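You operate a simulated robot arm through the tools that you are given. There is no shell and no other tool.

Carry out the task below with a simulated two-armed robot. There is one attempt and no reset: what you move stays moved.

JOB
Close the right cupboard door. Take the open sack labelled "lentils" from the top of the hot cupboard and put it on the shelf under the dough table. Close the left cupboard door. Close the bottom drawer of the cooler. Fetch the lime scoop and set it on the top of the drawer unit. Fetch the teal tart tin and set it on the top of the bin table. Open the cold drawer, put the orange cup in the inside of the cold drawer and shut the drawer again. Open the cooler door. Any order will do. Set down upright: open sack.

The check looks at the end state, three seconds after you hand in, the way a careful person would. Anything else that was tipped, shoved, dropped, spilled or broken makes it a failure.

ROBOT AND FRAMES
Two 7-joint arms with two-finger grippers on one trunk, on a base that drives. Base frame: it is fixed to the floor where the robot stands at the start and does not move with it; the origin is under the middle of the robot, x ahead of it, y to its left, z up. Units: m, rad, N and s.
The left shoulder is at the start at [0.044, 0.161, 1.105], the right one opposite. With the tool pointing down near the work surface each hand reaches from about 0.28 to 0.74 m from the robot's upright axis, wherever it stands, measured 20 degrees to its own side. Places, roughly: bottom drawer of the cooler [1.1, 0.9, 0.2]; cold drawer [-2, -0.4, 0.6]; cooler door [1.1, 0.9, 0.9]; inside of the cold drawer [-2, -0.4, 0.7]; left cupboard door [1.8, 0.2, 0.4]; lime scoop (8x22x7 cm) [-1.1, 0.6, 1]; open sack [1.75, 0.5, 1]; orange cup (6x6x5 cm) [-1.8, -0.1, 0.9]; right cupboard door [1.9, 0.2, 0.4]; shelf under the dough table [0.5, -2.4, 0.3]; teal tart tin (6x6x3 cm) [-1.6, 0.1, 0.9]; top of the bin table [-0.8, -2.3, 0.9]; top of the drawer unit [-3.7, -2.2, 0.3]. Payload 2.45 kg a hand.
Tool frame (each hand has its own): the origin (TCP) lies between the finger pads and is the grasp point; the fingertips stand 0.026 m ahead of it; z points along the fingers, y is the line along which they close. The gripper opens to 0.096 m. The gripper's body begins 0.069 m behind the TCP.
Orientation is that of the tool frame in the base frame, as a unit quaternion [x, y, z, w]. With the fingers straight down and closing along the base's y, the tool's x points along the base's -x, its y along +y and its z along -z.

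CONTROLS
- The arms move only by the tool apply_moves. It takes "left_deltas", "right_deltas" or both (then of equal length, played together; a hand with none holds still); each is a list of rows, each a list of 7 numbers: the gripper command, from -1 (fully open) to 1 (shut), values between in proportion, then the shift along the tool's x, y, z in m, then the turn, a rotation vector about the tool's x, y, z in rad. In form: [[hand, tx, ty, tz, ax, ay, az], ...]. A call has 1 to 20 rows; each row is the pose to reach, as a shift and turn from the pose commanded when the call began, along the tool's axes at that moment. Each row takes 0.2 s and may step no farther than 0.05 m and 0.15 rad from the row before; otherwise, or with a gripper value out of range, the whole call is refused. A pose out of reach is approached as far as the arm can. The call stops where the force on the tool passes 40 N (or 10 N more than at its start, if that is more) or the arm is blocked; 0.2 s more then pass. The fingers move at their own pace and stop on an object; they squeeze with about 39 N. The grip force told is the motor's: it shows also when the fingers shut on nothing. Time passes only in rows, and 0.2 s behind the last, so rows that repeat a pose let the fingers close. The reply holds the time, the measured pose of the TCP, the force on the tool along the base axes, the opening and the grip force, in the units named above and with some noise, with the torque about the TCP (base axes, N m) and any sound that the robot's microphone picked up, and new pictures: "show" is both (left out), scene, wrist or none (wrist: the cameras of the hands that moved).
- Cameras (640 x 400 px; columns grow to the right, rows downward): "scene" is now at [0.1234, 0.0202, 1.5813]; the picture's right is [0.25, -0.97, -0.00], its down [-0.73, -0.18, -0.66] and it looks along [0.64, 0.16, -0.75] (base axes); focal length 270 px, centre (320, 200). "left" rides on the left gripper at [0.082, -0.003, -0.098] in its tool frame; the picture's right is [0.04, 1.00, 0.00], its down [-0.73, 0.03, -0.68] and it looks along [-0.68, 0.03, 0.73] (tool axes); focal length 256 px, centre (320, 200). "right" rides on the right gripper at [0.082, 0.003, -0.098] in its tool frame; the picture's right is [-0.04, 1.00, 0.00], its down [-0.73, -0.03, -0.68] and it looks along [-0.68, -0.03, 0.73] (tool axes); focal length 256 px, centre (320, 200). There is no depth. A picture from a camera that has moved, and an enlarged one, comes with that camera's place and axes in the base frame and with its lens.
- raise_lower(by): slides the trunk up (or, below 0, down) by that many m; the arms and the scene camera ride with it, the base frame stays. It gives what a move gives, with no picture.
- drive_base(legs): drives the robot by 1 to 6 legs, each [ahead, left, turn to the left] in m, m and rad, along the robot's own axes; the way and the turn of a leg run together, so that a leg with both is an arc; at most 1.5 m and 3.142 rad a leg. The arms and the cameras ride along, it lands a little off, and it stops where it bumps. It gives what a move gives, and a new picture of the scene camera.
- turn_head(pan, tilt): turns the head with the scene camera to pan (to the left, within 2.094 rad either way) and tilt (down, from -0.506 to 1.204), counted from straight ahead of the robot. It gives what a move gives, and a new picture of the scene camera.
- inspect(camera, box): a new picture of the part [left, top, right, bottom] of that camera's present view, enlarged. The clock stands still meanwhile.
- close_job(): hands the job in; it is judged then, once.

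Places have to be worked out from the pictures, the camera data and where the tool is seen. Open the grippers and draw the arms clear of the work before you hand the job in, unless the task says otherwise.

The tools are called after "Request:" as name(argument=value, ...) on one line, values as JSON. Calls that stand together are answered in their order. apply_moves: Moves the arms, as the interface text tells. Its arguments: {"type":"object","properties":{"left_deltas":{"type":"array"},"right_deltas":{"type":"array"},"show":{"type":"string","enum":["both","scene","wrist","none"]}},"required":[]} The other tools are called the same way: raise_lower (by) slides the trunk up or down; drive_base (legs) drives the base; turn_head (pan, tilt) turns the head that bears the scene camera; inspect (camera, box) takes an enlarged picture of a part of a camera's view; close_job () hands the job in.

At the start:

```text
t: 0.0
left_tool_pos: [0.4037, 0.2029, 0.6421]
left_tool_rot: [-0.001, 1.0, 0.0, 0.0]
left_ft_force: [0.2, -0.9, 0.4]
left_wrist_torque: [-0.02, 0.0, 0.01]
left_finger_gap: 0.0959
left_finger_force: 0.1
right_tool_pos: [0.4259, -0.1509, 0.6741]
right_tool_rot: [0.0, 1.0, 0.0, -0.001]
right_ft_force: [0.0, -0.6, -0.3]
right_wrist_torque: [-0.01, -0.04, 0.01]
right_finger_gap: 0.0961
right_finger_force: 0.2
trunk travel left (down, up): [-0.275, 0.292]
robot x, y, heading: [0.0031, -0.0005, -0.003]
head pan, tilt: [0.25, 0.843]
```

scene: 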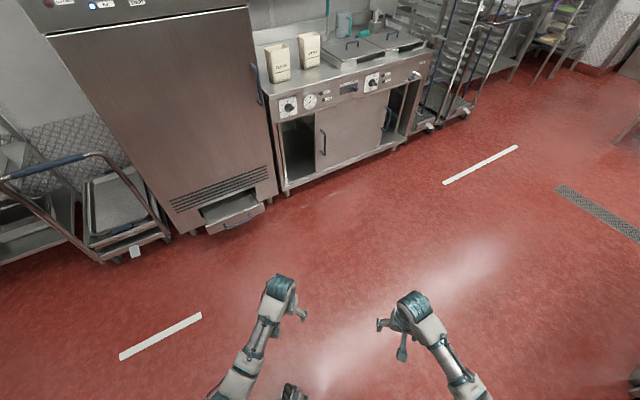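
right: 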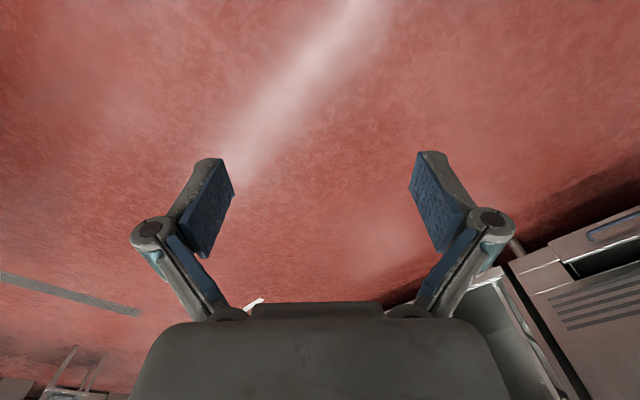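
left: 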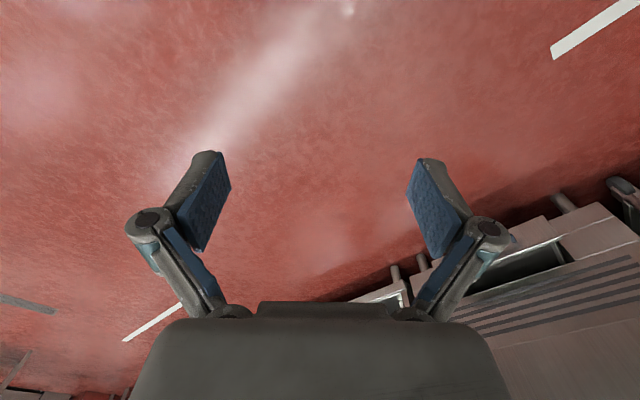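

The picture shows the cooler (left) with its bottom drawer pulled out and the hot cupboard with two sacks on top and sliding doors. I enlarge those parts first.

Request:
inspect(camera="scene", box=[240, 20, 460, 200])

Request:
inspect(camera="scene", box=[30, 0, 290, 240])

```text
2.22 times, centred on (350, 110) of scene
camera zoom: at [0.1234, 0.0202, 1.5813], right [0.25, -0.97, 0.0], down [-0.73, -0.18, -0.66], along [0.64, 0.16, -0.75], focal length 600 px, centre (253, 400)
```

zoom: 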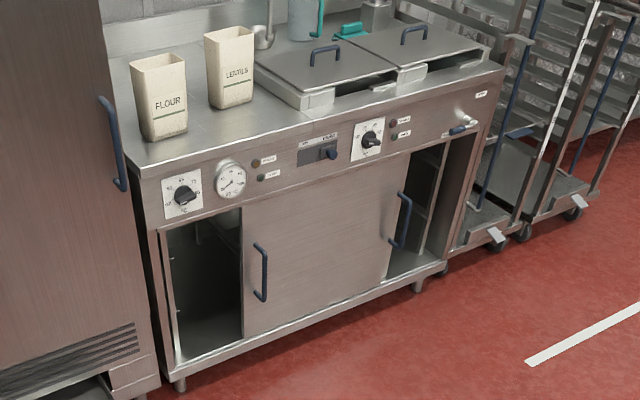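

```text
1.67 times, centred on (160, 120) of scene
camera zoom: at [0.1234, 0.0202, 1.5813], right [0.25, -0.97, 0.0], down [-0.73, -0.18, -0.66], along [0.64, 0.16, -0.75], focal length 450 px, centre (587, 333)
```

zoom: 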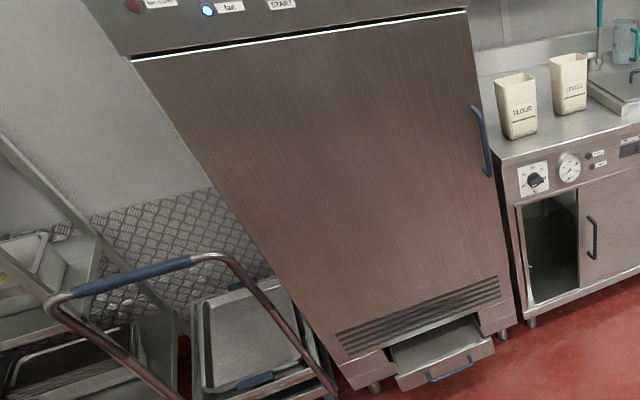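

The hot cupboard front appears to run at about 45° in the base frame, with both sliding doors pushed to the middle. I look around with the head to map the other places.

Request:
turn_head(pan=0.5, tilt=0.5)

Request:
turn_head(pan=1.4, tilt=0.5)

Request:
turn_head(pan=2.09, tilt=0.5)

Request:
turn_head(pan=-0.6, tilt=0.5)

Request:
turn_head(pan=-1.4, tilt=0.5)

Request:
turn_head(pan=-2.09, tilt=0.5)

```text
t: 0.8
left_tool_pos: [0.402, 0.2029, 0.6429]
left_tool_rot: [0.001, 1.0, 0.0, 0.001]
left_ft_force: [-0.4, 0.2, -1.1]
left_wrist_torque: [0.0, -0.03, -0.02]
left_finger_gap: 0.096
left_finger_force: 0.1
right_tool_pos: [0.4243, -0.1511, 0.6749]
right_tool_rot: [0.0, 1.0, -0.001, 0.001]
right_ft_force: [0.7, 0.0, 0.1]
right_wrist_torque: [0.01, -0.01, 0.03]
right_finger_gap: 0.0959
right_finger_force: 0.1
trunk travel left (down, up): [-0.275, 0.292]
robot x, y, heading: [0.0007, 0.0004, -0.0]
head pan, tilt: [0.499, 0.499]
camera scene: at [0.1274, 0.0444, 1.6107], right [0.48, -0.88, 0.0], down [-0.42, -0.23, -0.88], along [0.77, 0.42, -0.48], focal length 270 px, centre (320, 200)
```

scene: 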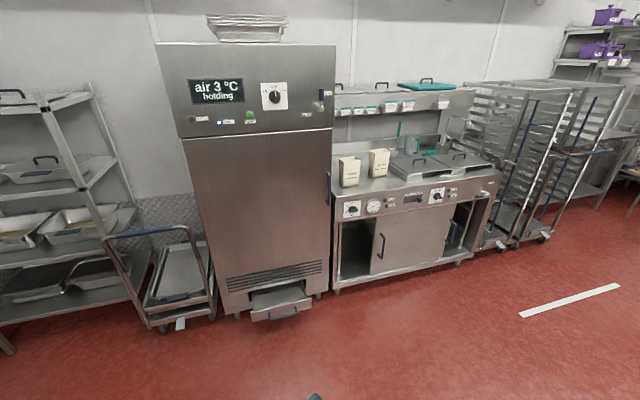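

```text
t: 2.0
left_tool_pos: [0.4018, 0.2031, 0.6431]
left_tool_rot: [-0.001, 1.0, 0.001, 0.001]
left_ft_force: [0.6, 0.0, -0.5]
left_wrist_torque: [-0.04, -0.04, -0.01]
left_finger_gap: 0.096
left_finger_force: 0.0
right_tool_pos: [0.4257, -0.1516, 0.6755]
right_tool_rot: [-0.001, 1.0, 0.0, 0.001]
right_ft_force: [-0.3, 0.3, 0.6]
right_wrist_torque: [-0.01, -0.02, -0.02]
right_finger_gap: 0.0961
right_finger_force: 0.1
trunk travel left (down, up): [-0.275, 0.292]
robot x, y, heading: [-0.0005, -0.0005, 0.004]
head pan, tilt: [1.4, 0.499]
camera scene: at [0.0629, 0.0906, 1.611], right [0.99, -0.17, 0.0], down [-0.08, -0.47, -0.88], along [0.15, 0.87, -0.48], focal length 270 px, centre (320, 200)
```

scene: 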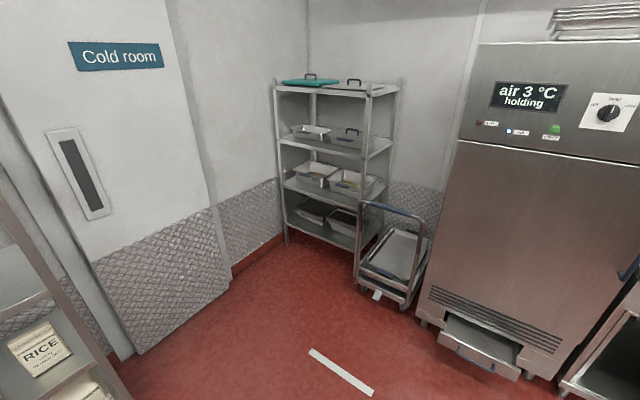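

```text
t: 3.1
left_tool_pos: [0.4026, 0.2029, 0.6432]
left_tool_rot: [0.0, 1.0, 0.0, 0.001]
left_ft_force: [-0.4, -0.8, 0.0]
left_wrist_torque: [0.0, 0.0, 0.03]
left_finger_gap: 0.0961
left_finger_force: 0.1
right_tool_pos: [0.424, -0.1518, 0.6749]
right_tool_rot: [0.0, 1.0, 0.0, 0.001]
right_ft_force: [-0.1, 0.5, 0.2]
right_wrist_torque: [0.06, -0.04, 0.0]
right_finger_gap: 0.096
right_finger_force: 0.0
trunk travel left (down, up): [-0.275, 0.292]
robot x, y, heading: [0.0043, -0.0001, 0.004]
head pan, tilt: [2.089, 0.499]
camera scene: at [0.0023, 0.08, 1.6112], right [0.87, 0.49, 0.0], down [0.23, -0.42, -0.88], along [-0.44, 0.76, -0.48], focal length 270 px, centre (320, 200)
```

scene: 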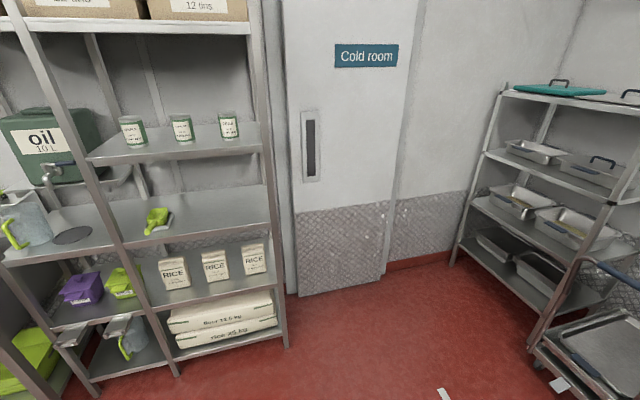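

```text
t: 5.5
left_tool_pos: [0.403, 0.2024, 0.6425]
left_tool_rot: [0.0, 1.0, 0.0, 0.001]
left_ft_force: [0.6, 0.2, 1.2]
left_wrist_torque: [-0.02, 0.01, 0.0]
left_finger_gap: 0.0961
left_finger_force: 0.0
right_tool_pos: [0.4247, -0.1517, 0.6747]
right_tool_rot: [0.0, 1.0, 0.0, 0.001]
right_ft_force: [0.3, -0.1, -0.1]
right_wrist_torque: [-0.01, -0.02, 0.01]
right_finger_gap: 0.096
right_finger_force: 0.1
trunk travel left (down, up): [-0.275, 0.292]
robot x, y, heading: [-0.0004, -0.0046, -0.008]
head pan, tilt: [-0.6, 0.499]
camera scene: at [0.1225, -0.0506, 1.6108], right [-0.56, -0.83, 0.0], down [-0.4, 0.27, -0.88], along [0.72, -0.5, -0.48], focal length 270 px, centre (320, 200)
```

scene: 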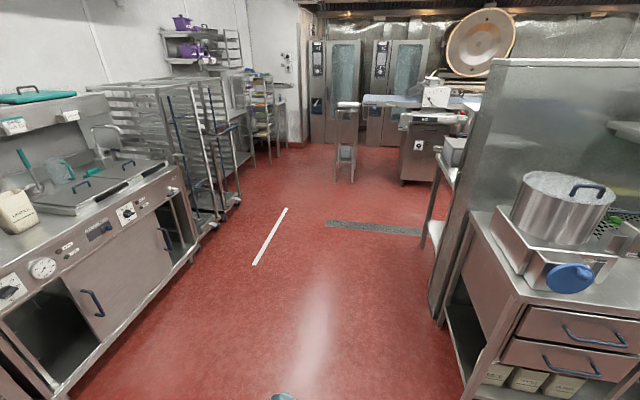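

```text
t: 6.6
left_tool_pos: [0.4031, 0.2021, 0.6438]
left_tool_rot: [-0.001, 1.0, 0.0, 0.001]
left_ft_force: [-0.6, -0.3, 0.2]
left_wrist_torque: [0.0, -0.03, -0.01]
left_finger_gap: 0.096
left_finger_force: 0.1
right_tool_pos: [0.4256, -0.1506, 0.6751]
right_tool_rot: [0.0, 1.0, 0.0, 0.001]
right_ft_force: [-0.7, -0.7, 0.4]
right_wrist_torque: [0.01, 0.03, 0.01]
right_finger_gap: 0.0961
right_finger_force: 0.2
trunk travel left (down, up): [-0.275, 0.292]
robot x, y, heading: [0.0053, 0.0028, 0.001]
head pan, tilt: [-1.4, 0.499]
camera scene: at [0.0629, -0.0889, 1.611], right [-0.99, -0.17, 0.0], down [-0.08, 0.47, -0.88], along [0.15, -0.86, -0.48], focal length 270 px, centre (320, 200)
```

scene: 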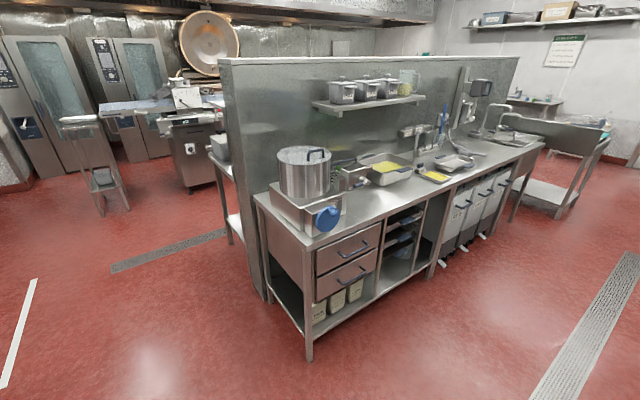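

```text
t: 7.7
left_tool_pos: [0.4022, 0.2032, 0.6435]
left_tool_rot: [0.0, 1.0, 0.0, 0.001]
left_ft_force: [-0.2, -0.2, 0.4]
left_wrist_torque: [0.02, -0.03, 0.02]
left_finger_gap: 0.0958
left_finger_force: 0.1
right_tool_pos: [0.424, -0.1515, 0.6756]
right_tool_rot: [0.0, 1.0, -0.001, 0.001]
right_ft_force: [0.3, 0.3, -0.5]
right_wrist_torque: [-0.03, 0.01, 0.03]
right_finger_gap: 0.0962
right_finger_force: 0.0
trunk travel left (down, up): [-0.275, 0.292]
robot x, y, heading: [-0.0026, -0.0005, 0.001]
head pan, tilt: [-2.089, 0.499]
camera scene: at [0.0023, -0.0783, 1.6112], right [-0.87, 0.49, 0.0], down [0.23, 0.42, -0.88], along [-0.44, -0.76, -0.48], focal length 270 px, centre (320, 200)
```

scene: 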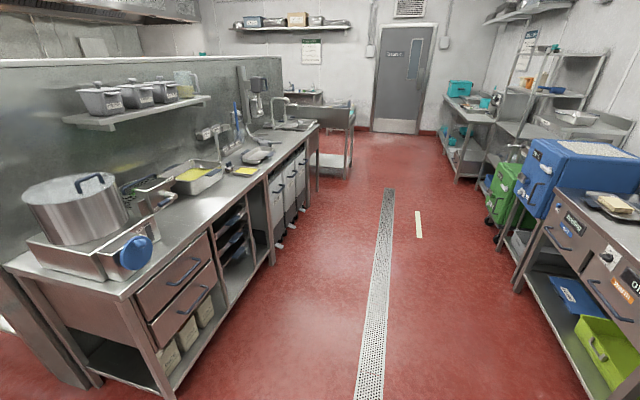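

The room is mapped roughly: the cupboard/cooler wall runs at 45°, the scoop rack and cold drawer counter stand behind-left, and the island is behind-right. I turn the head to the hot cupboard and enlarge details for measuring.

Request:
turn_head(pan=0.35, tilt=0.5)

Request:
inspect(camera="scene", box=[360, 120, 600, 270])

Request:
inspect(camera="scene", box=[360, 200, 480, 275])

Request:
inspect(camera="scene", box=[360, 120, 480, 195])

```text
t: 9.9
left_tool_pos: [0.4032, 0.2032, 0.644]
left_tool_rot: [0.0, 1.0, 0.0, 0.001]
left_ft_force: [-0.3, 0.8, 0.1]
left_wrist_torque: [0.04, 0.02, -0.02]
left_finger_gap: 0.096
left_finger_force: 0.0
right_tool_pos: [0.4245, -0.1512, 0.6749]
right_tool_rot: [0.0, 1.0, 0.0, 0.001]
right_ft_force: [0.3, -0.2, -0.6]
right_wrist_torque: [0.01, -0.02, 0.04]
right_finger_gap: 0.096
right_finger_force: 0.1
trunk travel left (down, up): [-0.275, 0.292]
robot x, y, heading: [-0.0009, 0.0024, 0.003]
head pan, tilt: [0.351, 0.499]
camera scene: at [0.1328, 0.0321, 1.6108], right [0.34, -0.94, 0.0], down [-0.45, -0.16, -0.88], along [0.82, 0.3, -0.48], focal length 270 px, centre (320, 200)
```

scene: 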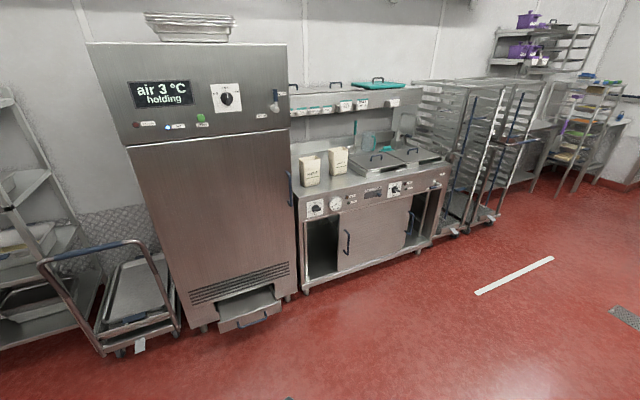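

```text
2.67 times, centred on (480, 195) of scene
camera zoom: at [0.1328, 0.0321, 1.6108], right [0.34, -0.94, 0.0], down [-0.45, -0.16, -0.88], along [0.82, 0.3, -0.48], focal length 720 px, centre (-107, 213)
```

zoom: 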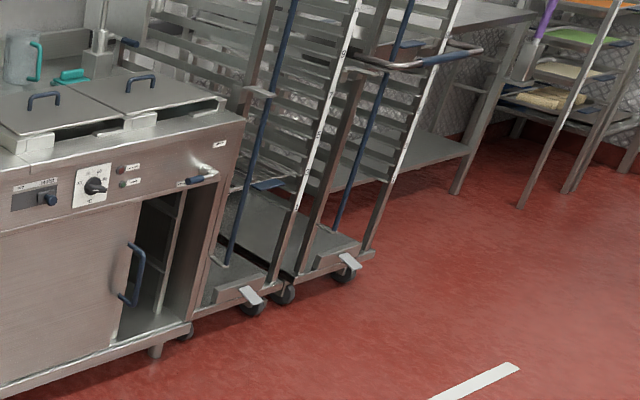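

```text
5.33 times, centred on (420, 238) of scene
camera zoom: at [0.1328, 0.0321, 1.6108], right [0.34, -0.94, 0.0], down [-0.45, -0.16, -0.88], along [0.82, 0.3, -0.48], focal length 1439 px, centre (-213, 0)
```

zoom: 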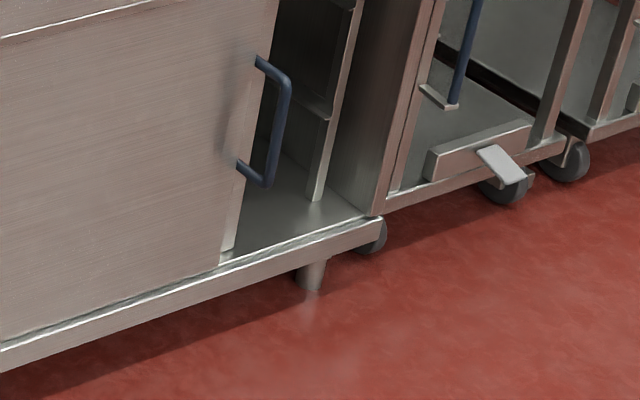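

```text
5.33 times, centred on (420, 158) of scene
camera zoom: at [0.1328, 0.0321, 1.6108], right [0.34, -0.94, 0.0], down [-0.45, -0.16, -0.88], along [0.82, 0.3, -0.48], focal length 1439 px, centre (-213, 427)
```

zoom: 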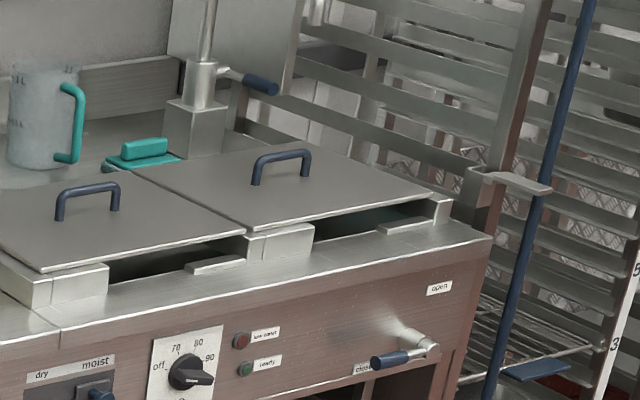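

I look closer at the left door edge and handle to learn which panel runs in front.

Request:
inspect(camera="scene", box=[295, 195, 375, 245])

Request:
inspect(camera="scene", box=[295, 240, 375, 290])

Request:
inspect(camera="scene", box=[380, 190, 460, 240])

Request:
inspect(camera="scene", box=[280, 140, 380, 203])

Request:
inspect(camera="scene", box=[180, 240, 310, 340])

```text
8.00 times, centred on (335, 220) of scene
camera zoom: at [0.1328, 0.0321, 1.6108], right [0.34, -0.94, 0.0], down [-0.45, -0.16, -0.88], along [0.82, 0.3, -0.48], focal length 2158 px, centre (200, 40)
```

zoom: 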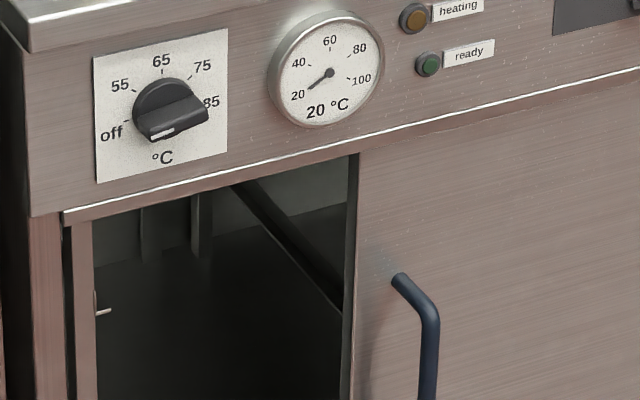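

```text
8.00 times, centred on (335, 265) of scene
camera zoom: at [0.1328, 0.0321, 1.6108], right [0.34, -0.94, 0.0], down [-0.45, -0.16, -0.88], along [0.82, 0.3, -0.48], focal length 2158 px, centre (200, -320)
```

zoom: 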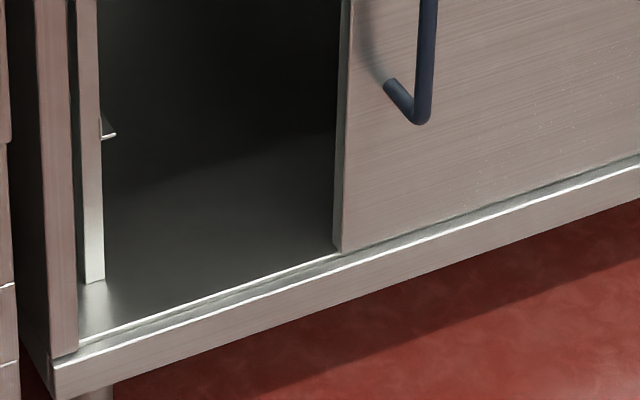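

```text
8.00 times, centred on (420, 215) of scene
camera zoom: at [0.1328, 0.0321, 1.6108], right [0.34, -0.94, 0.0], down [-0.45, -0.16, -0.88], along [0.82, 0.3, -0.48], focal length 2158 px, centre (-480, 80)
```

zoom: 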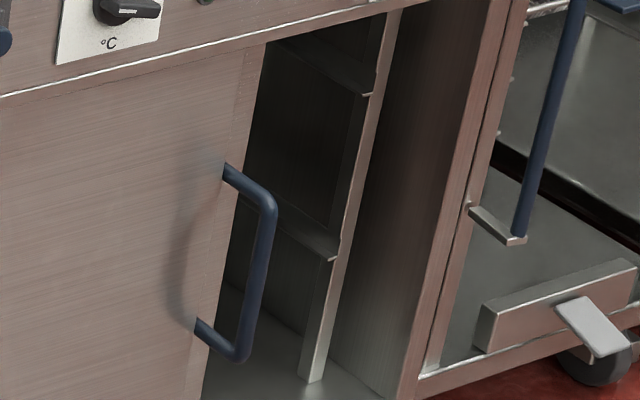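

```text
6.35 times, centred on (330, 172) of scene
camera zoom: at [0.1328, 0.0321, 1.6108], right [0.34, -0.94, 0.0], down [-0.45, -0.16, -0.88], along [0.82, 0.3, -0.48], focal length 1713 px, centre (256, 381)
```

zoom: 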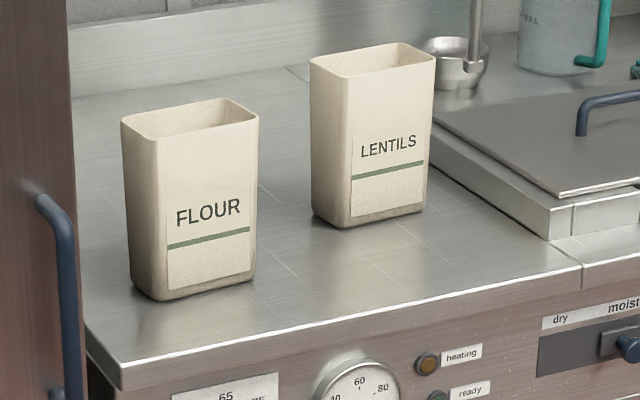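

```text
4.00 times, centred on (245, 290) of scene
camera zoom: at [0.1328, 0.0321, 1.6108], right [0.34, -0.94, 0.0], down [-0.45, -0.16, -0.88], along [0.82, 0.3, -0.48], focal length 1079 px, centre (620, -160)
```

zoom: 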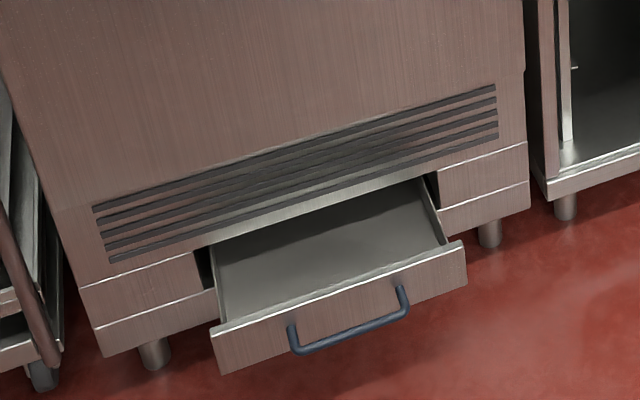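

Working in wall coordinates (u along the wall to the right, w into the wall): cupboard front is at w≈1.40, u≈0.54–1.74; left handle u≈0.87, right handle u≈1.43, both at z≈0.35–0.53; drawer front is at u≈−0.03–0.36, z≈0.1–0.2. I turn 45° to face the wall and drive to the front of the cupboard, staying at a distance.

Request:
drive_base(legs=[[0, 0, 0.785], [0, -0.95, 0], [0.55, 0, 0]])

Request:
turn_head(pan=0.0, tilt=0.75)

```text
t: 19.7
left_tool_pos: [1.1983, 0.1584, 0.6433]
left_tool_rot: [-0.384, 0.923, 0.001, 0.0]
left_ft_force: [-0.3, -0.1, -0.2]
left_wrist_torque: [-0.01, 0.01, 0.03]
left_finger_gap: 0.0962
left_finger_force: 0.0
right_tool_pos: [1.4645, -0.0763, 0.6746]
right_tool_rot: [-0.384, 0.923, 0.0, 0.0]
right_ft_force: [-0.3, 0.0, -0.6]
right_wrist_torque: [-0.01, -0.02, 0.02]
right_finger_gap: 0.0962
right_finger_force: 0.1
trunk travel left (down, up): [-0.275, 0.292]
robot x, y, heading: [1.0572, -0.2701, 0.79]
head pan, tilt: [0.351, 0.499]
camera scene: at [1.1305, -0.1534, 1.6108], right [0.91, -0.42, 0.0], down [-0.2, -0.44, -0.88], along [0.37, 0.8, -0.48], focal length 270 px, centre (320, 200)
```

scene: 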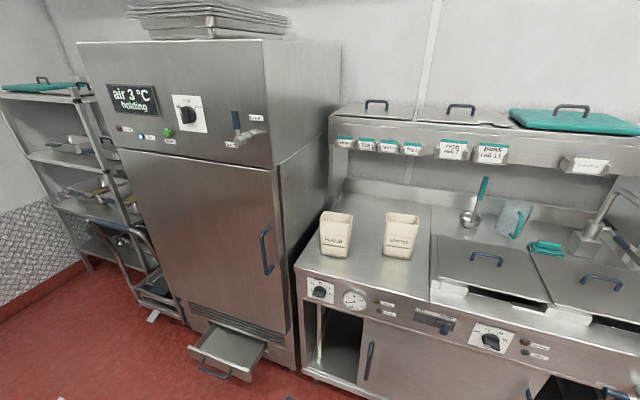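

```text
t: 20.5
left_tool_pos: [1.1965, 0.1572, 0.6453]
left_tool_rot: [-0.385, 0.923, 0.001, 0.002]
left_ft_force: [0.3, 0.2, 0.0]
left_wrist_torque: [0.0, -0.02, -0.02]
left_finger_gap: 0.0959
left_finger_force: 0.1
right_tool_pos: [1.463, -0.078, 0.6756]
right_tool_rot: [-0.384, 0.923, 0.001, 0.002]
right_ft_force: [-0.1, 0.2, -0.1]
right_wrist_torque: [0.01, 0.0, 0.0]
right_finger_gap: 0.0962
right_finger_force: 0.0
trunk travel left (down, up): [-0.275, 0.292]
robot x, y, heading: [1.0578, -0.2672, 0.788]
head pan, tilt: [0.0, 0.75]
camera scene: at [1.1496, -0.177, 1.5889], right [0.71, -0.7, 0.0], down [-0.48, -0.49, -0.73], along [0.51, 0.52, -0.68], focal length 270 px, centre (320, 200)
```

scene: 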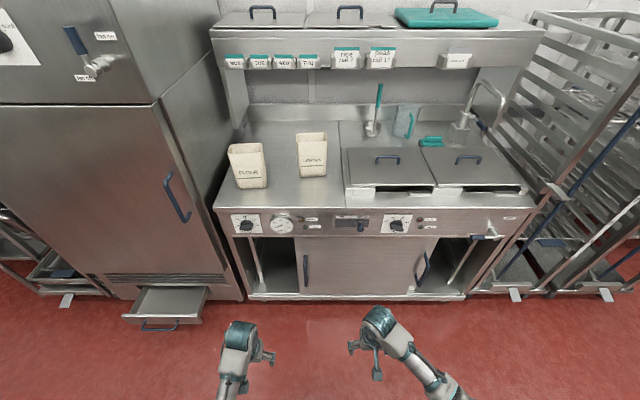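

The cooler has a lever with labels near the top right, perhaps a door lock; I enlarge that and the labels to read them.

Request:
inspect(camera="scene", box=[0, 0, 160, 100])

Request:
inspect(camera="scene", box=[380, 190, 560, 302])

Request:
inspect(camera="scene", box=[220, 200, 380, 300])

Request:
turn_head(pan=0.75, tilt=0.2)

Request:
inspect(camera="scene", box=[200, 60, 520, 260])

```text
4.00 times, centred on (80, 50) of scene
camera zoom: at [1.1496, -0.177, 1.5889], right [0.71, -0.7, 0.0], down [-0.48, -0.49, -0.73], along [0.51, 0.52, -0.68], focal length 1079 px, centre (1280, 800)
```

zoom: 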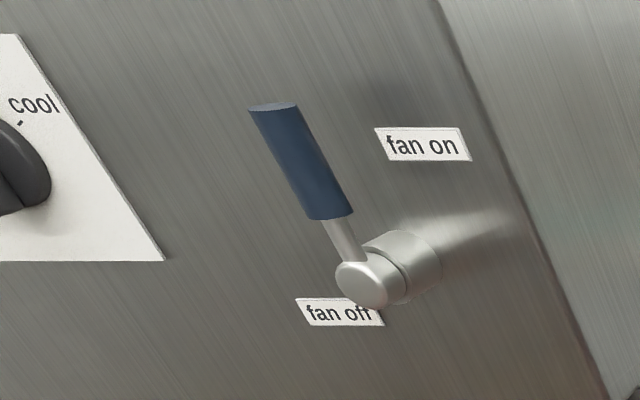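

```text
3.56 times, centred on (470, 246) of scene
camera zoom: at [1.1496, -0.177, 1.5889], right [0.71, -0.7, 0.0], down [-0.48, -0.49, -0.73], along [0.51, 0.52, -0.68], focal length 959 px, centre (-213, 36)
```

zoom: 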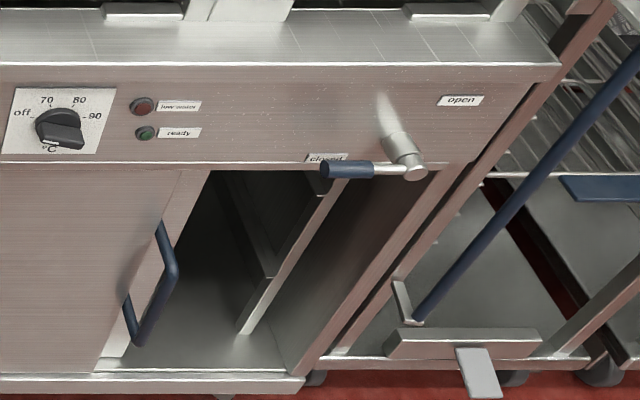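

```text
4.00 times, centred on (300, 250) of scene
camera zoom: at [1.1496, -0.177, 1.5889], right [0.71, -0.7, 0.0], down [-0.48, -0.49, -0.73], along [0.51, 0.52, -0.68], focal length 1079 px, centre (400, 0)
```

zoom: 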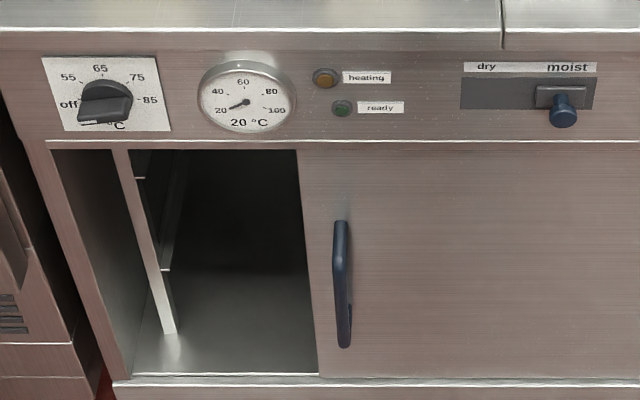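

```text
t: 21.6
left_tool_pos: [1.1956, 0.1574, 0.6442]
left_tool_rot: [-0.385, 0.923, 0.0, 0.002]
left_ft_force: [0.0, 0.2, 0.7]
left_wrist_torque: [0.02, -0.02, -0.01]
left_finger_gap: 0.0961
left_finger_force: 0.0
right_tool_pos: [1.4622, -0.0786, 0.6758]
right_tool_rot: [-0.384, 0.923, 0.0, 0.002]
right_ft_force: [0.6, 0.2, 0.2]
right_wrist_torque: [0.03, -0.02, 0.02]
right_finger_gap: 0.0957
right_finger_force: 0.1
trunk travel left (down, up): [-0.275, 0.292]
robot x, y, heading: [1.0591, -0.2727, 0.792]
head pan, tilt: [0.75, 0.201]
camera scene: at [1.0945, -0.1426, 1.6385], right [1.0, -0.03, 0.0], down [-0.01, -0.2, -0.98], along [0.03, 0.98, -0.2], focal length 270 px, centre (320, 200)
```

scene: 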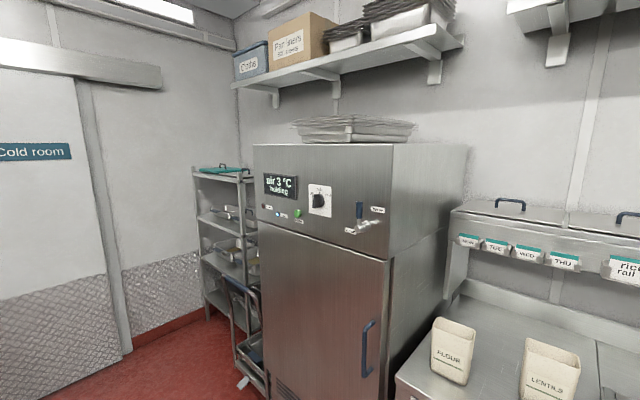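

```text
2.00 times, centred on (360, 160) of scene
camera zoom: at [1.0945, -0.1426, 1.6385], right [1.0, -0.03, 0.0], down [-0.01, -0.2, -0.98], along [0.03, 0.98, -0.2], focal length 540 px, centre (240, 280)
```

zoom: 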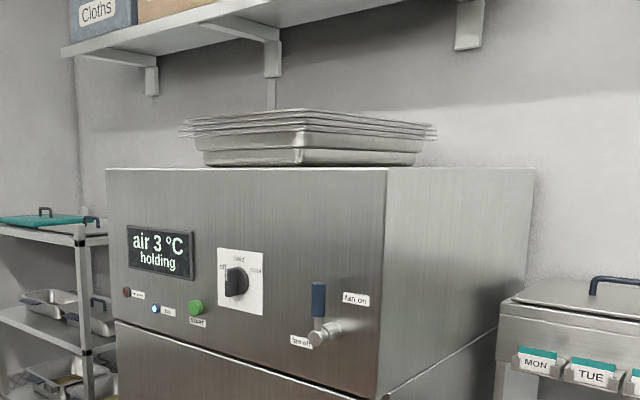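

The cooler lever is only for the fan and the cupboard lever is a drain, so I leave both alone. I judge the left door bar at u≈0.866, w≈1.37, z 0.375–0.55, so I lower the trunk, drive a little closer, and pitch the left tool forward.

Request:
raise_lower(by=-0.26)

Request:
drive_base(legs=[[0.14, 0, -0.004]])

Request:
turn_head(pan=0.1, tilt=0.8)

```text
t: 24.3
left_tool_pos: [1.1959, 0.1567, 0.386]
left_tool_rot: [-0.384, 0.923, 0.001, 0.002]
left_ft_force: [1.0, -0.6, 0.5]
left_wrist_torque: [0.02, 0.01, 0.02]
left_finger_gap: 0.0959
left_finger_force: 0.0
right_tool_pos: [1.4641, -0.0765, 0.4169]
right_tool_rot: [-0.384, 0.923, 0.001, 0.003]
right_ft_force: [-0.3, 1.2, 0.1]
right_wrist_torque: [-0.01, 0.03, 0.02]
right_finger_gap: 0.0962
right_finger_force: 0.1
trunk travel left (down, up): [-0.015, 0.552]
robot x, y, heading: [1.0583, -0.2746, 0.794]
head pan, tilt: [0.75, 0.201]
```

```text
t: 25.6
left_tool_pos: [1.2954, 0.255, 0.3844]
left_tool_rot: [-0.383, 0.924, 0.0, 0.001]
left_ft_force: [-0.4, -0.3, 0.7]
left_wrist_torque: [-0.01, 0.01, 0.0]
left_finger_gap: 0.096
left_finger_force: 0.1
right_tool_pos: [1.5617, 0.0205, 0.4154]
right_tool_rot: [-0.384, 0.923, 0.0, 0.0]
right_ft_force: [-0.4, 0.2, -0.5]
right_wrist_torque: [-0.04, -0.02, 0.05]
right_finger_gap: 0.0959
right_finger_force: 0.2
trunk travel left (down, up): [-0.015, 0.552]
robot x, y, heading: [1.1562, -0.1707, 0.784]
head pan, tilt: [0.75, 0.201]
camera scene: at [1.3879, 0.1518, 1.3239], right [1.0, -0.03, 0.0], down [-0.01, -0.2, -0.98], along [0.03, 0.98, -0.2], focal length 270 px, centre (320, 200)
```

scene: 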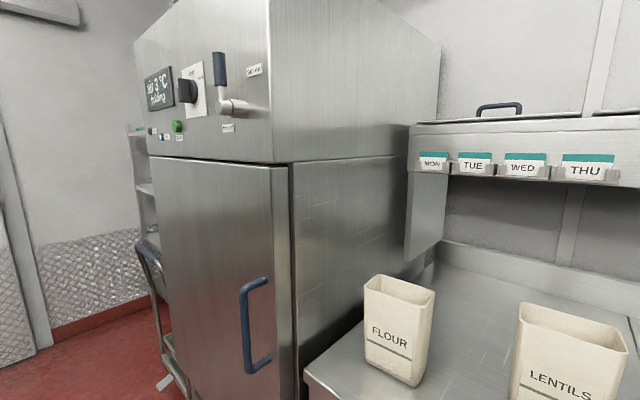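

```text
t: 26.6
left_tool_pos: [1.2949, 0.2546, 0.3866]
left_tool_rot: [-0.383, 0.924, 0.002, 0.003]
left_ft_force: [0.4, 0.2, 0.3]
left_wrist_torque: [0.02, 0.0, -0.02]
left_finger_gap: 0.0962
left_finger_force: 0.1
right_tool_pos: [1.5615, 0.0178, 0.4178]
right_tool_rot: [-0.384, 0.924, 0.001, 0.004]
right_ft_force: [-0.2, 0.1, 0.1]
right_wrist_torque: [0.01, 0.02, 0.0]
right_finger_gap: 0.0958
right_finger_force: 0.2
trunk travel left (down, up): [-0.015, 0.552]
robot x, y, heading: [1.1575, -0.1691, 0.785]
head pan, tilt: [0.099, 0.799]
camera scene: at [1.435, 0.1204, 1.2705], right [0.78, -0.63, 0.0], down [-0.46, -0.56, -0.69], along [0.44, 0.54, -0.72], focal length 270 px, centre (320, 200)
```

scene: 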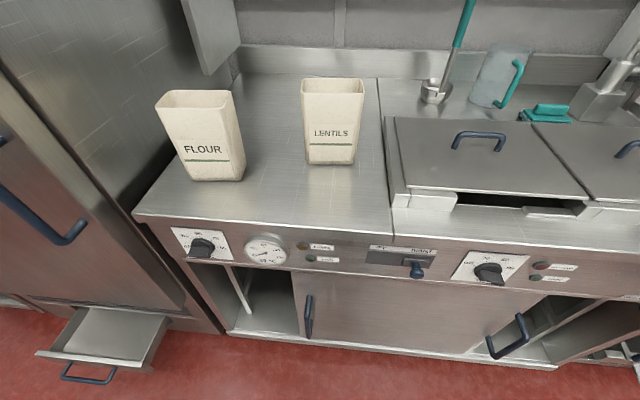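

The base now faces the wall squarely; left tool is at u≈0.736, w≈1.096, z≈0.386. I bring the left hand in front of the left door's bar, pitching it forward 50°, fingers open.

Request:
apply_moves(left_deltas=[[-1, -0.02, -0.014, -0.008, 0, -0.097, 0], [-1, -0.041, -0.029, -0.016, 0, -0.193, 0], [-1, -0.061, -0.043, -0.024, 0, -0.29, 0], [-1, -0.082, -0.058, -0.032, 0, -0.387, 0], [-1, -0.102, -0.072, -0.04, 0, -0.483, 0], [-1, -0.122, -0.087, -0.048, 0, -0.58, 0], [-1, -0.143, -0.101, -0.056, 0, -0.677, 0], [-1, -0.163, -0.116, -0.064, 0, -0.773, 0], [-1, -0.17, -0.13, -0.073, 0, -0.87, 0]])

```text
t: 28.6
left_tool_pos: [1.5055, 0.2828, 0.4617]
left_tool_rot: [-0.347, 0.835, 0.164, 0.393]
left_ft_force: [-0.8, -0.2, -0.6]
left_wrist_torque: [0.01, 0.03, 0.03]
left_finger_gap: 0.0961
left_finger_force: 0.0
right_tool_pos: [1.562, 0.0194, 0.4181]
right_tool_rot: [-0.384, 0.923, 0.001, 0.004]
right_ft_force: [0.5, -1.3, 0.0]
right_wrist_torque: [0.0, 0.0, -0.01]
right_finger_gap: 0.0963
right_finger_force: 0.0
trunk travel left (down, up): [-0.015, 0.552]
robot x, y, heading: [1.1539, -0.1733, 0.788]
head pan, tilt: [0.099, 0.799]
camera scene: at [1.436, 0.1197, 1.2704], right [0.77, -0.63, 0.0], down [-0.46, -0.56, -0.69], along [0.44, 0.54, -0.72], focal length 270 px, centre (320, 200)
camera left: at [1.4176, 0.1901, 0.461], right [-0.73, 0.69, -0.03], down [-0.06, -0.02, 1.0], along [0.69, 0.73, 0.05], focal length 256 px, centre (320, 200)
```

scene: 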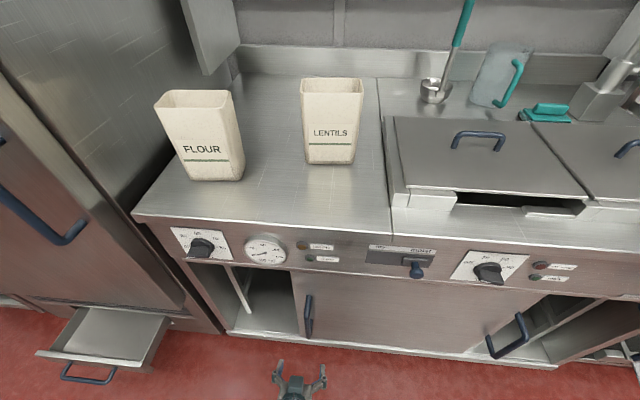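
left: 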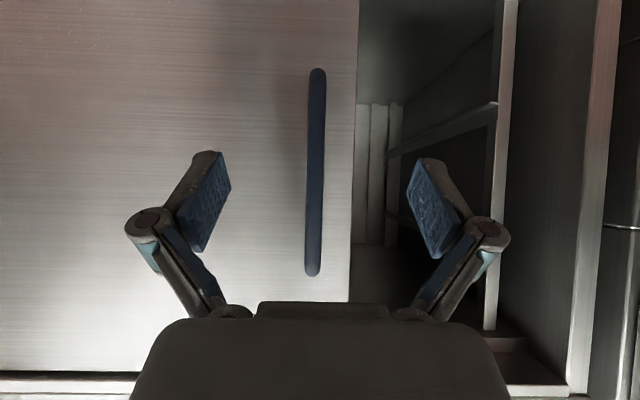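

The wrist view shows the bar centred between the open fingers, spanning z≈0.35–0.54. I advance 0.105 m along w and close on the bar.

Request:
apply_moves(left_deltas=[[-1, -0.017, 0, 0.02, 0, 0, 0], [-1, -0.034, 0, 0.04, 0, 0, 0], [-1, -0.051, 0, 0.06, 0, 0, 0], [-1, -0.0675, 0, 0.0804, 0, 0, 0], [0.3, -0.0675, 0, 0.0804, 0, 0, 0], [1, -0.0675, 0, 0.0804, 0, 0, 0], [1, -0.0675, 0, 0.0804, 0, 0, 0]])

```text
t: 30.2
left_tool_pos: [1.5805, 0.3563, 0.4617]
left_tool_rot: [-0.347, 0.836, 0.163, 0.392]
left_ft_force: [0.6, -2.9, 0.7]
left_wrist_torque: [-0.17, 0.11, -0.01]
left_finger_gap: 0.0149
left_finger_force: 41.3
right_tool_pos: [1.5607, 0.0183, 0.4176]
right_tool_rot: [-0.384, 0.923, 0.002, 0.004]
right_ft_force: [-0.3, -1.8, 0.2]
right_wrist_torque: [-0.01, 0.0, -0.01]
right_finger_gap: 0.0959
right_finger_force: 0.1
trunk travel left (down, up): [-0.015, 0.552]
robot x, y, heading: [1.1568, -0.1713, 0.785]
head pan, tilt: [0.099, 0.799]
camera scene: at [1.4368, 0.1197, 1.2702], right [0.77, -0.63, 0.0], down [-0.46, -0.56, -0.69], along [0.44, 0.54, -0.72], focal length 270 px, centre (320, 200)
camera left: at [1.4925, 0.2649, 0.4612], right [-0.72, 0.69, -0.03], down [-0.06, -0.02, 1.0], along [0.69, 0.73, 0.05], focal length 256 px, centre (320, 200)
```

scene: 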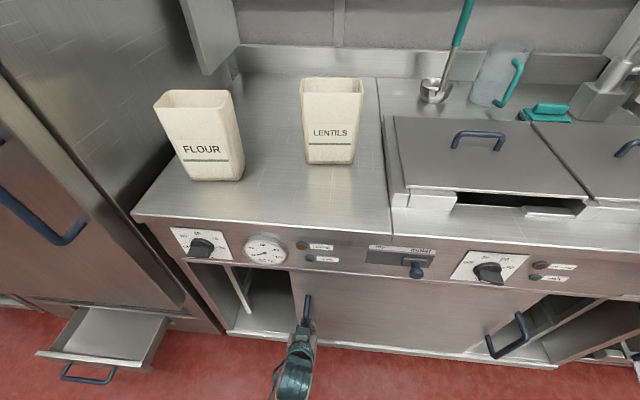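
left: 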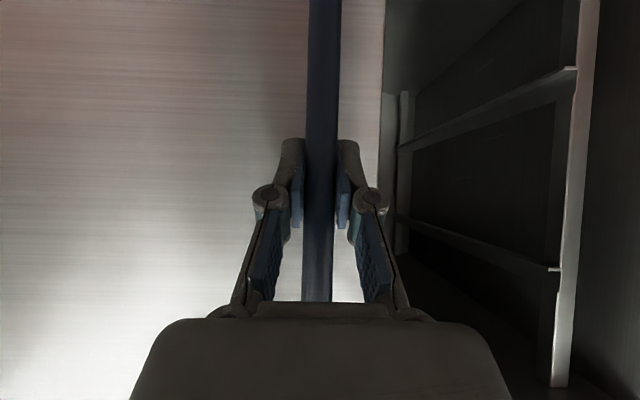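

The bar is gripped (gap 15 mm). I slide it left along tool +y until the end stop.

Request:
apply_moves(left_deltas=[[1, 0, 0.01, 0, 0, 0, 0], [1, 0, 0.025, 0, 0, 0, 0], [1, 0, 0.045, 0, 0, 0, 0], [1, 0, 0.065, 0, 0, 0, 0], [1, 0, 0.085, 0, 0, 0, 0], [1, 0, 0.105, 0, 0, 0, 0], [1, 0, 0.125, 0, 0, 0, 0], [1, 0, 0.145, 0, 0, 0, 0], [1, 0, 0.165, 0, 0, 0, 0], [1, 0, 0.185, 0, 0, 0, 0], [1, 0, 0.2, 0, 0, 0, 0], [1, 0, 0.215, 0, 0, 0, 0], [1, 0, 0.23, 0, 0, 0, 0], [1, 0, 0.24, 0, 0, 0, 0], [1, 0, 0.25, 0, 0, 0, 0], [1, 0, 0.26, 0, 0, 0, 0]])

```text
t: 33.6
left_tool_pos: [1.397, 0.5386, 0.461]
left_tool_rot: [-0.345, 0.837, 0.161, 0.393]
left_ft_force: [10.2, -3.0, 2.8]
left_wrist_torque: [0.29, -0.77, -0.09]
left_finger_gap: 0.0148
left_finger_force: 41.3
right_tool_pos: [1.562, 0.0182, 0.4165]
right_tool_rot: [-0.383, 0.924, 0.001, 0.004]
right_ft_force: [-0.5, -0.2, -1.3]
right_wrist_torque: [-0.01, 0.0, -0.03]
right_finger_gap: 0.0959
right_finger_force: 0.1
trunk travel left (down, up): [-0.015, 0.552]
robot x, y, heading: [1.1565, -0.1727, 0.785]
head pan, tilt: [0.099, 0.799]
camera scene: at [1.436, 0.1198, 1.2704], right [0.77, -0.63, 0.0], down [-0.46, -0.56, -0.69], along [0.44, 0.54, -0.72], focal length 270 px, centre (320, 200)
camera left: at [1.3094, 0.4473, 0.4614], right [-0.72, 0.69, -0.03], down [-0.06, -0.02, 1.0], along [0.69, 0.72, 0.05], focal length 256 px, centre (320, 200)
```

scene: 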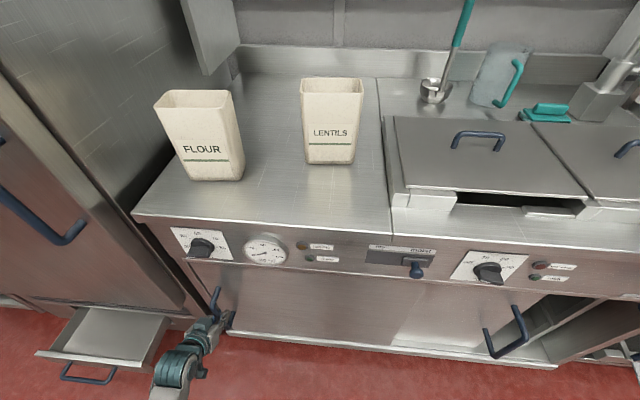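
left: 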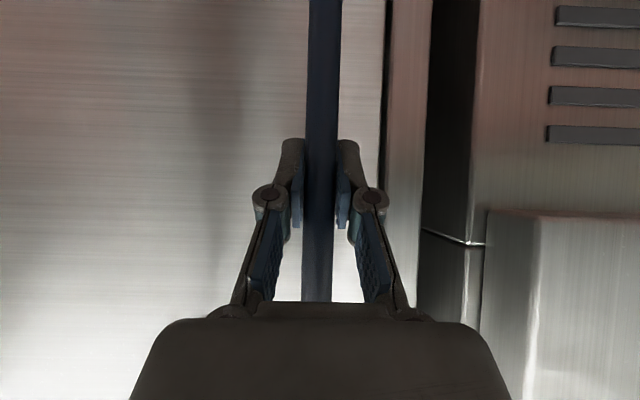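

The door moved 0.26 m and its edge is at the frame post. I push slightly more to make sure it has hit the stop, and look at the gap.

Request:
apply_moves(left_deltas=[[1, 0, 0.008, 0, 0, 0, 0], [1, 0, 0.016, 0, 0, 0, 0], [1, 0, 0.024, 0, 0, 0, 0], [1, 0, 0.03, 0, 0, 0, 0]], show="wrist")

Request:
inspect(camera="left", box=[330, 0, 490, 100])

```text
t: 34.1
left_tool_pos: [1.3974, 0.5395, 0.4615]
left_tool_rot: [-0.342, 0.838, 0.154, 0.396]
left_ft_force: [17.6, 1.6, -2.7]
left_wrist_torque: [-0.1, 1.2, 0.09]
left_finger_gap: 0.015
left_finger_force: 41.8
right_tool_pos: [1.5612, 0.0164, 0.4202]
right_tool_rot: [-0.382, 0.924, 0.001, 0.005]
right_ft_force: [0.5, 0.7, -0.3]
right_wrist_torque: [-0.01, -0.03, 0.04]
right_finger_gap: 0.0961
right_finger_force: 0.1
trunk travel left (down, up): [-0.015, 0.552]
robot x, y, heading: [1.1601, -0.1735, 0.785]
head pan, tilt: [0.099, 0.799]
stopped in row 2 (left hand): the force on the tool passed its limit at 46 N (the readings are from after the stop); the commanded pose is now the measured one
camera left: at [1.3072, 0.4481, 0.4616], right [-0.71, 0.7, -0.04], down [-0.07, -0.01, 1.0], along [0.7, 0.71, 0.06], focal length 256 px, centre (320, 200)
```

left: 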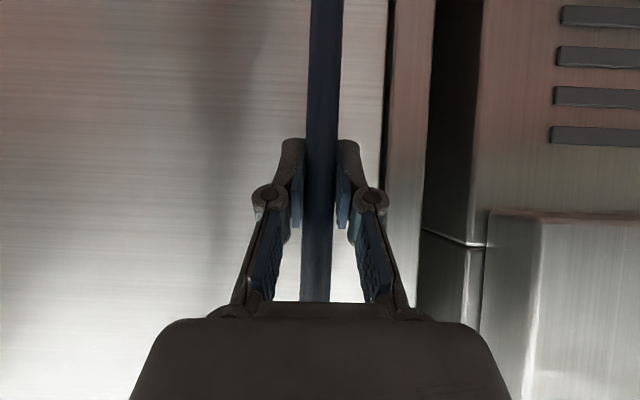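

```text
4.00 times, centred on (410, 50) of left
camera zoom: at [1.3072, 0.4481, 0.4616], right [-0.71, 0.7, -0.04], down [-0.07, -0.01, 1.0], along [0.7, 0.71, 0.06], focal length 1024 px, centre (-40, 800)
```

zoom: 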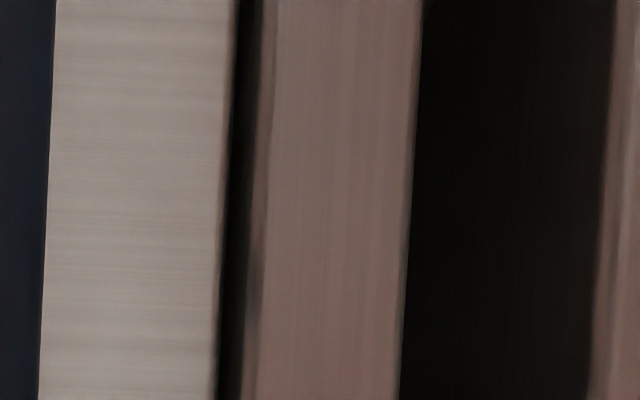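

The end stop is reached (46 N), so the left door is shut. I open the fingers and back straight out.

Request:
apply_moves(left_deltas=[[-1, 0, 0, 0, 0, 0, 0], [-1, 0, 0, 0, 0, 0, 0], [-1, 0, 0, 0, 0, 0, 0], [-1, 0.016, 0, -0.02, 0, 0, 0], [-1, 0.039, 0, -0.046, 0, 0, 0], [-1, 0.064, 0, -0.077, 0, 0, 0], [-1, 0.09, 0, -0.107, 0, 0, 0]])

```text
t: 35.7
left_tool_pos: [1.2967, 0.4403, 0.4638]
left_tool_rot: [-0.343, 0.836, 0.156, 0.399]
left_ft_force: [-0.9, -0.5, 0.7]
left_wrist_torque: [-0.02, 0.02, -0.01]
left_finger_gap: 0.096
left_finger_force: 0.1
right_tool_pos: [1.5602, 0.0162, 0.4206]
right_tool_rot: [-0.381, 0.924, 0.002, 0.006]
right_ft_force: [0.1, -0.2, -0.3]
right_wrist_torque: [0.01, 0.02, 0.02]
right_finger_gap: 0.096
right_finger_force: 0.1
trunk travel left (down, up): [-0.015, 0.552]
robot x, y, heading: [1.1564, -0.1726, 0.787]
head pan, tilt: [0.099, 0.799]
camera scene: at [1.4352, 0.1195, 1.2707], right [0.77, -0.63, 0.0], down [-0.46, -0.56, -0.69], along [0.44, 0.54, -0.72], focal length 270 px, centre (320, 200)
camera left: at [1.2061, 0.3505, 0.4635], right [-0.72, 0.7, -0.04], down [-0.07, -0.01, 1.0], along [0.7, 0.72, 0.06], focal length 256 px, centre (320, 200)
```

scene: 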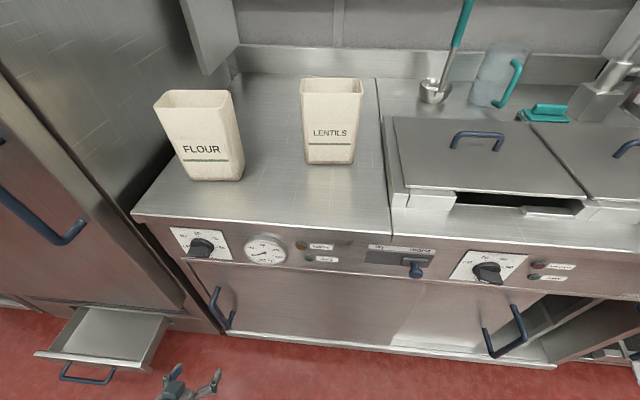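
left: 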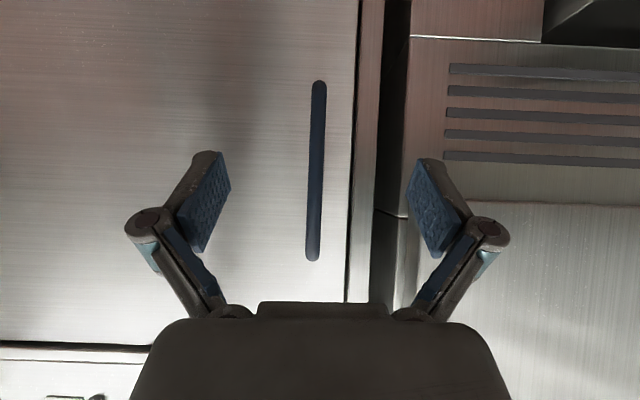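

Next the right door: I shift the base 0.42 m to the right so the right hand faces its handle.

Request:
drive_base(legs=[[0, -0.42, 0]])

Request:
turn_head(pan=-0.2, tilt=0.8)

```text
t: 38.3
left_tool_pos: [1.5906, 0.147, 0.4605]
left_tool_rot: [-0.342, 0.837, 0.153, 0.398]
left_ft_force: [-0.9, 0.5, -0.1]
left_wrist_torque: [0.0, -0.06, -0.03]
left_finger_gap: 0.0959
left_finger_force: 0.0
right_tool_pos: [1.8524, -0.2787, 0.4204]
right_tool_rot: [-0.38, 0.925, -0.001, 0.007]
right_ft_force: [-1.1, 1.3, 0.1]
right_wrist_torque: [-0.04, -0.01, -0.04]
right_finger_gap: 0.0962
right_finger_force: 0.0
trunk travel left (down, up): [-0.015, 0.552]
robot x, y, heading: [1.4498, -0.4697, 0.772]
head pan, tilt: [0.099, 0.799]
camera scene: at [1.7249, -0.1716, 1.2704], right [0.77, -0.64, 0.01], down [-0.46, -0.56, -0.69], along [0.45, 0.53, -0.72], focal length 270 px, centre (320, 200)
```

scene: 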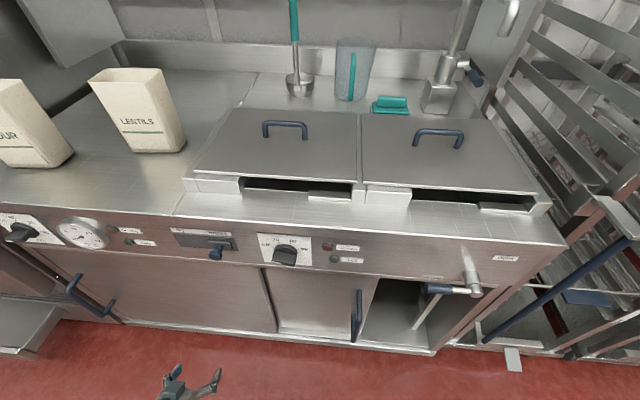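

```text
t: 39.1
left_tool_pos: [1.5901, 0.1442, 0.4651]
left_tool_rot: [-0.341, 0.837, 0.157, 0.399]
left_ft_force: [-0.4, -0.4, 0.3]
left_wrist_torque: [0.0, 0.02, -0.02]
left_finger_gap: 0.0958
left_finger_force: 0.1
right_tool_pos: [1.8532, -0.2826, 0.422]
right_tool_rot: [-0.381, 0.925, 0.003, 0.006]
right_ft_force: [1.1, 0.0, -0.3]
right_wrist_torque: [0.0, -0.01, 0.0]
right_finger_gap: 0.096
right_finger_force: 0.0
trunk travel left (down, up): [-0.015, 0.552]
robot x, y, heading: [1.4499, -0.4699, 0.781]
head pan, tilt: [-0.201, 0.799]
camera scene: at [1.745, -0.1937, 1.2705], right [0.55, -0.84, 0.0], down [-0.6, -0.4, -0.69], along [0.58, 0.38, -0.72], focal length 270 px, centre (320, 200)
```

scene: 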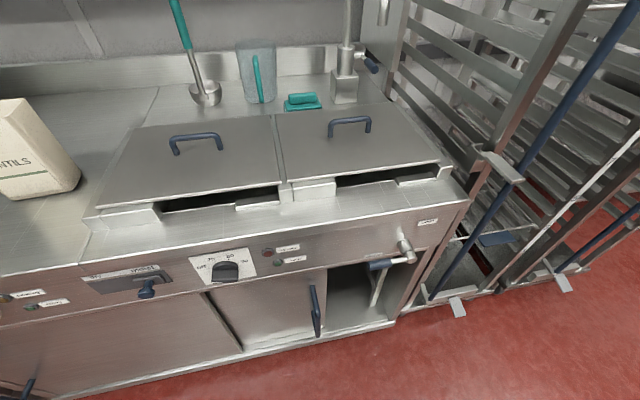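

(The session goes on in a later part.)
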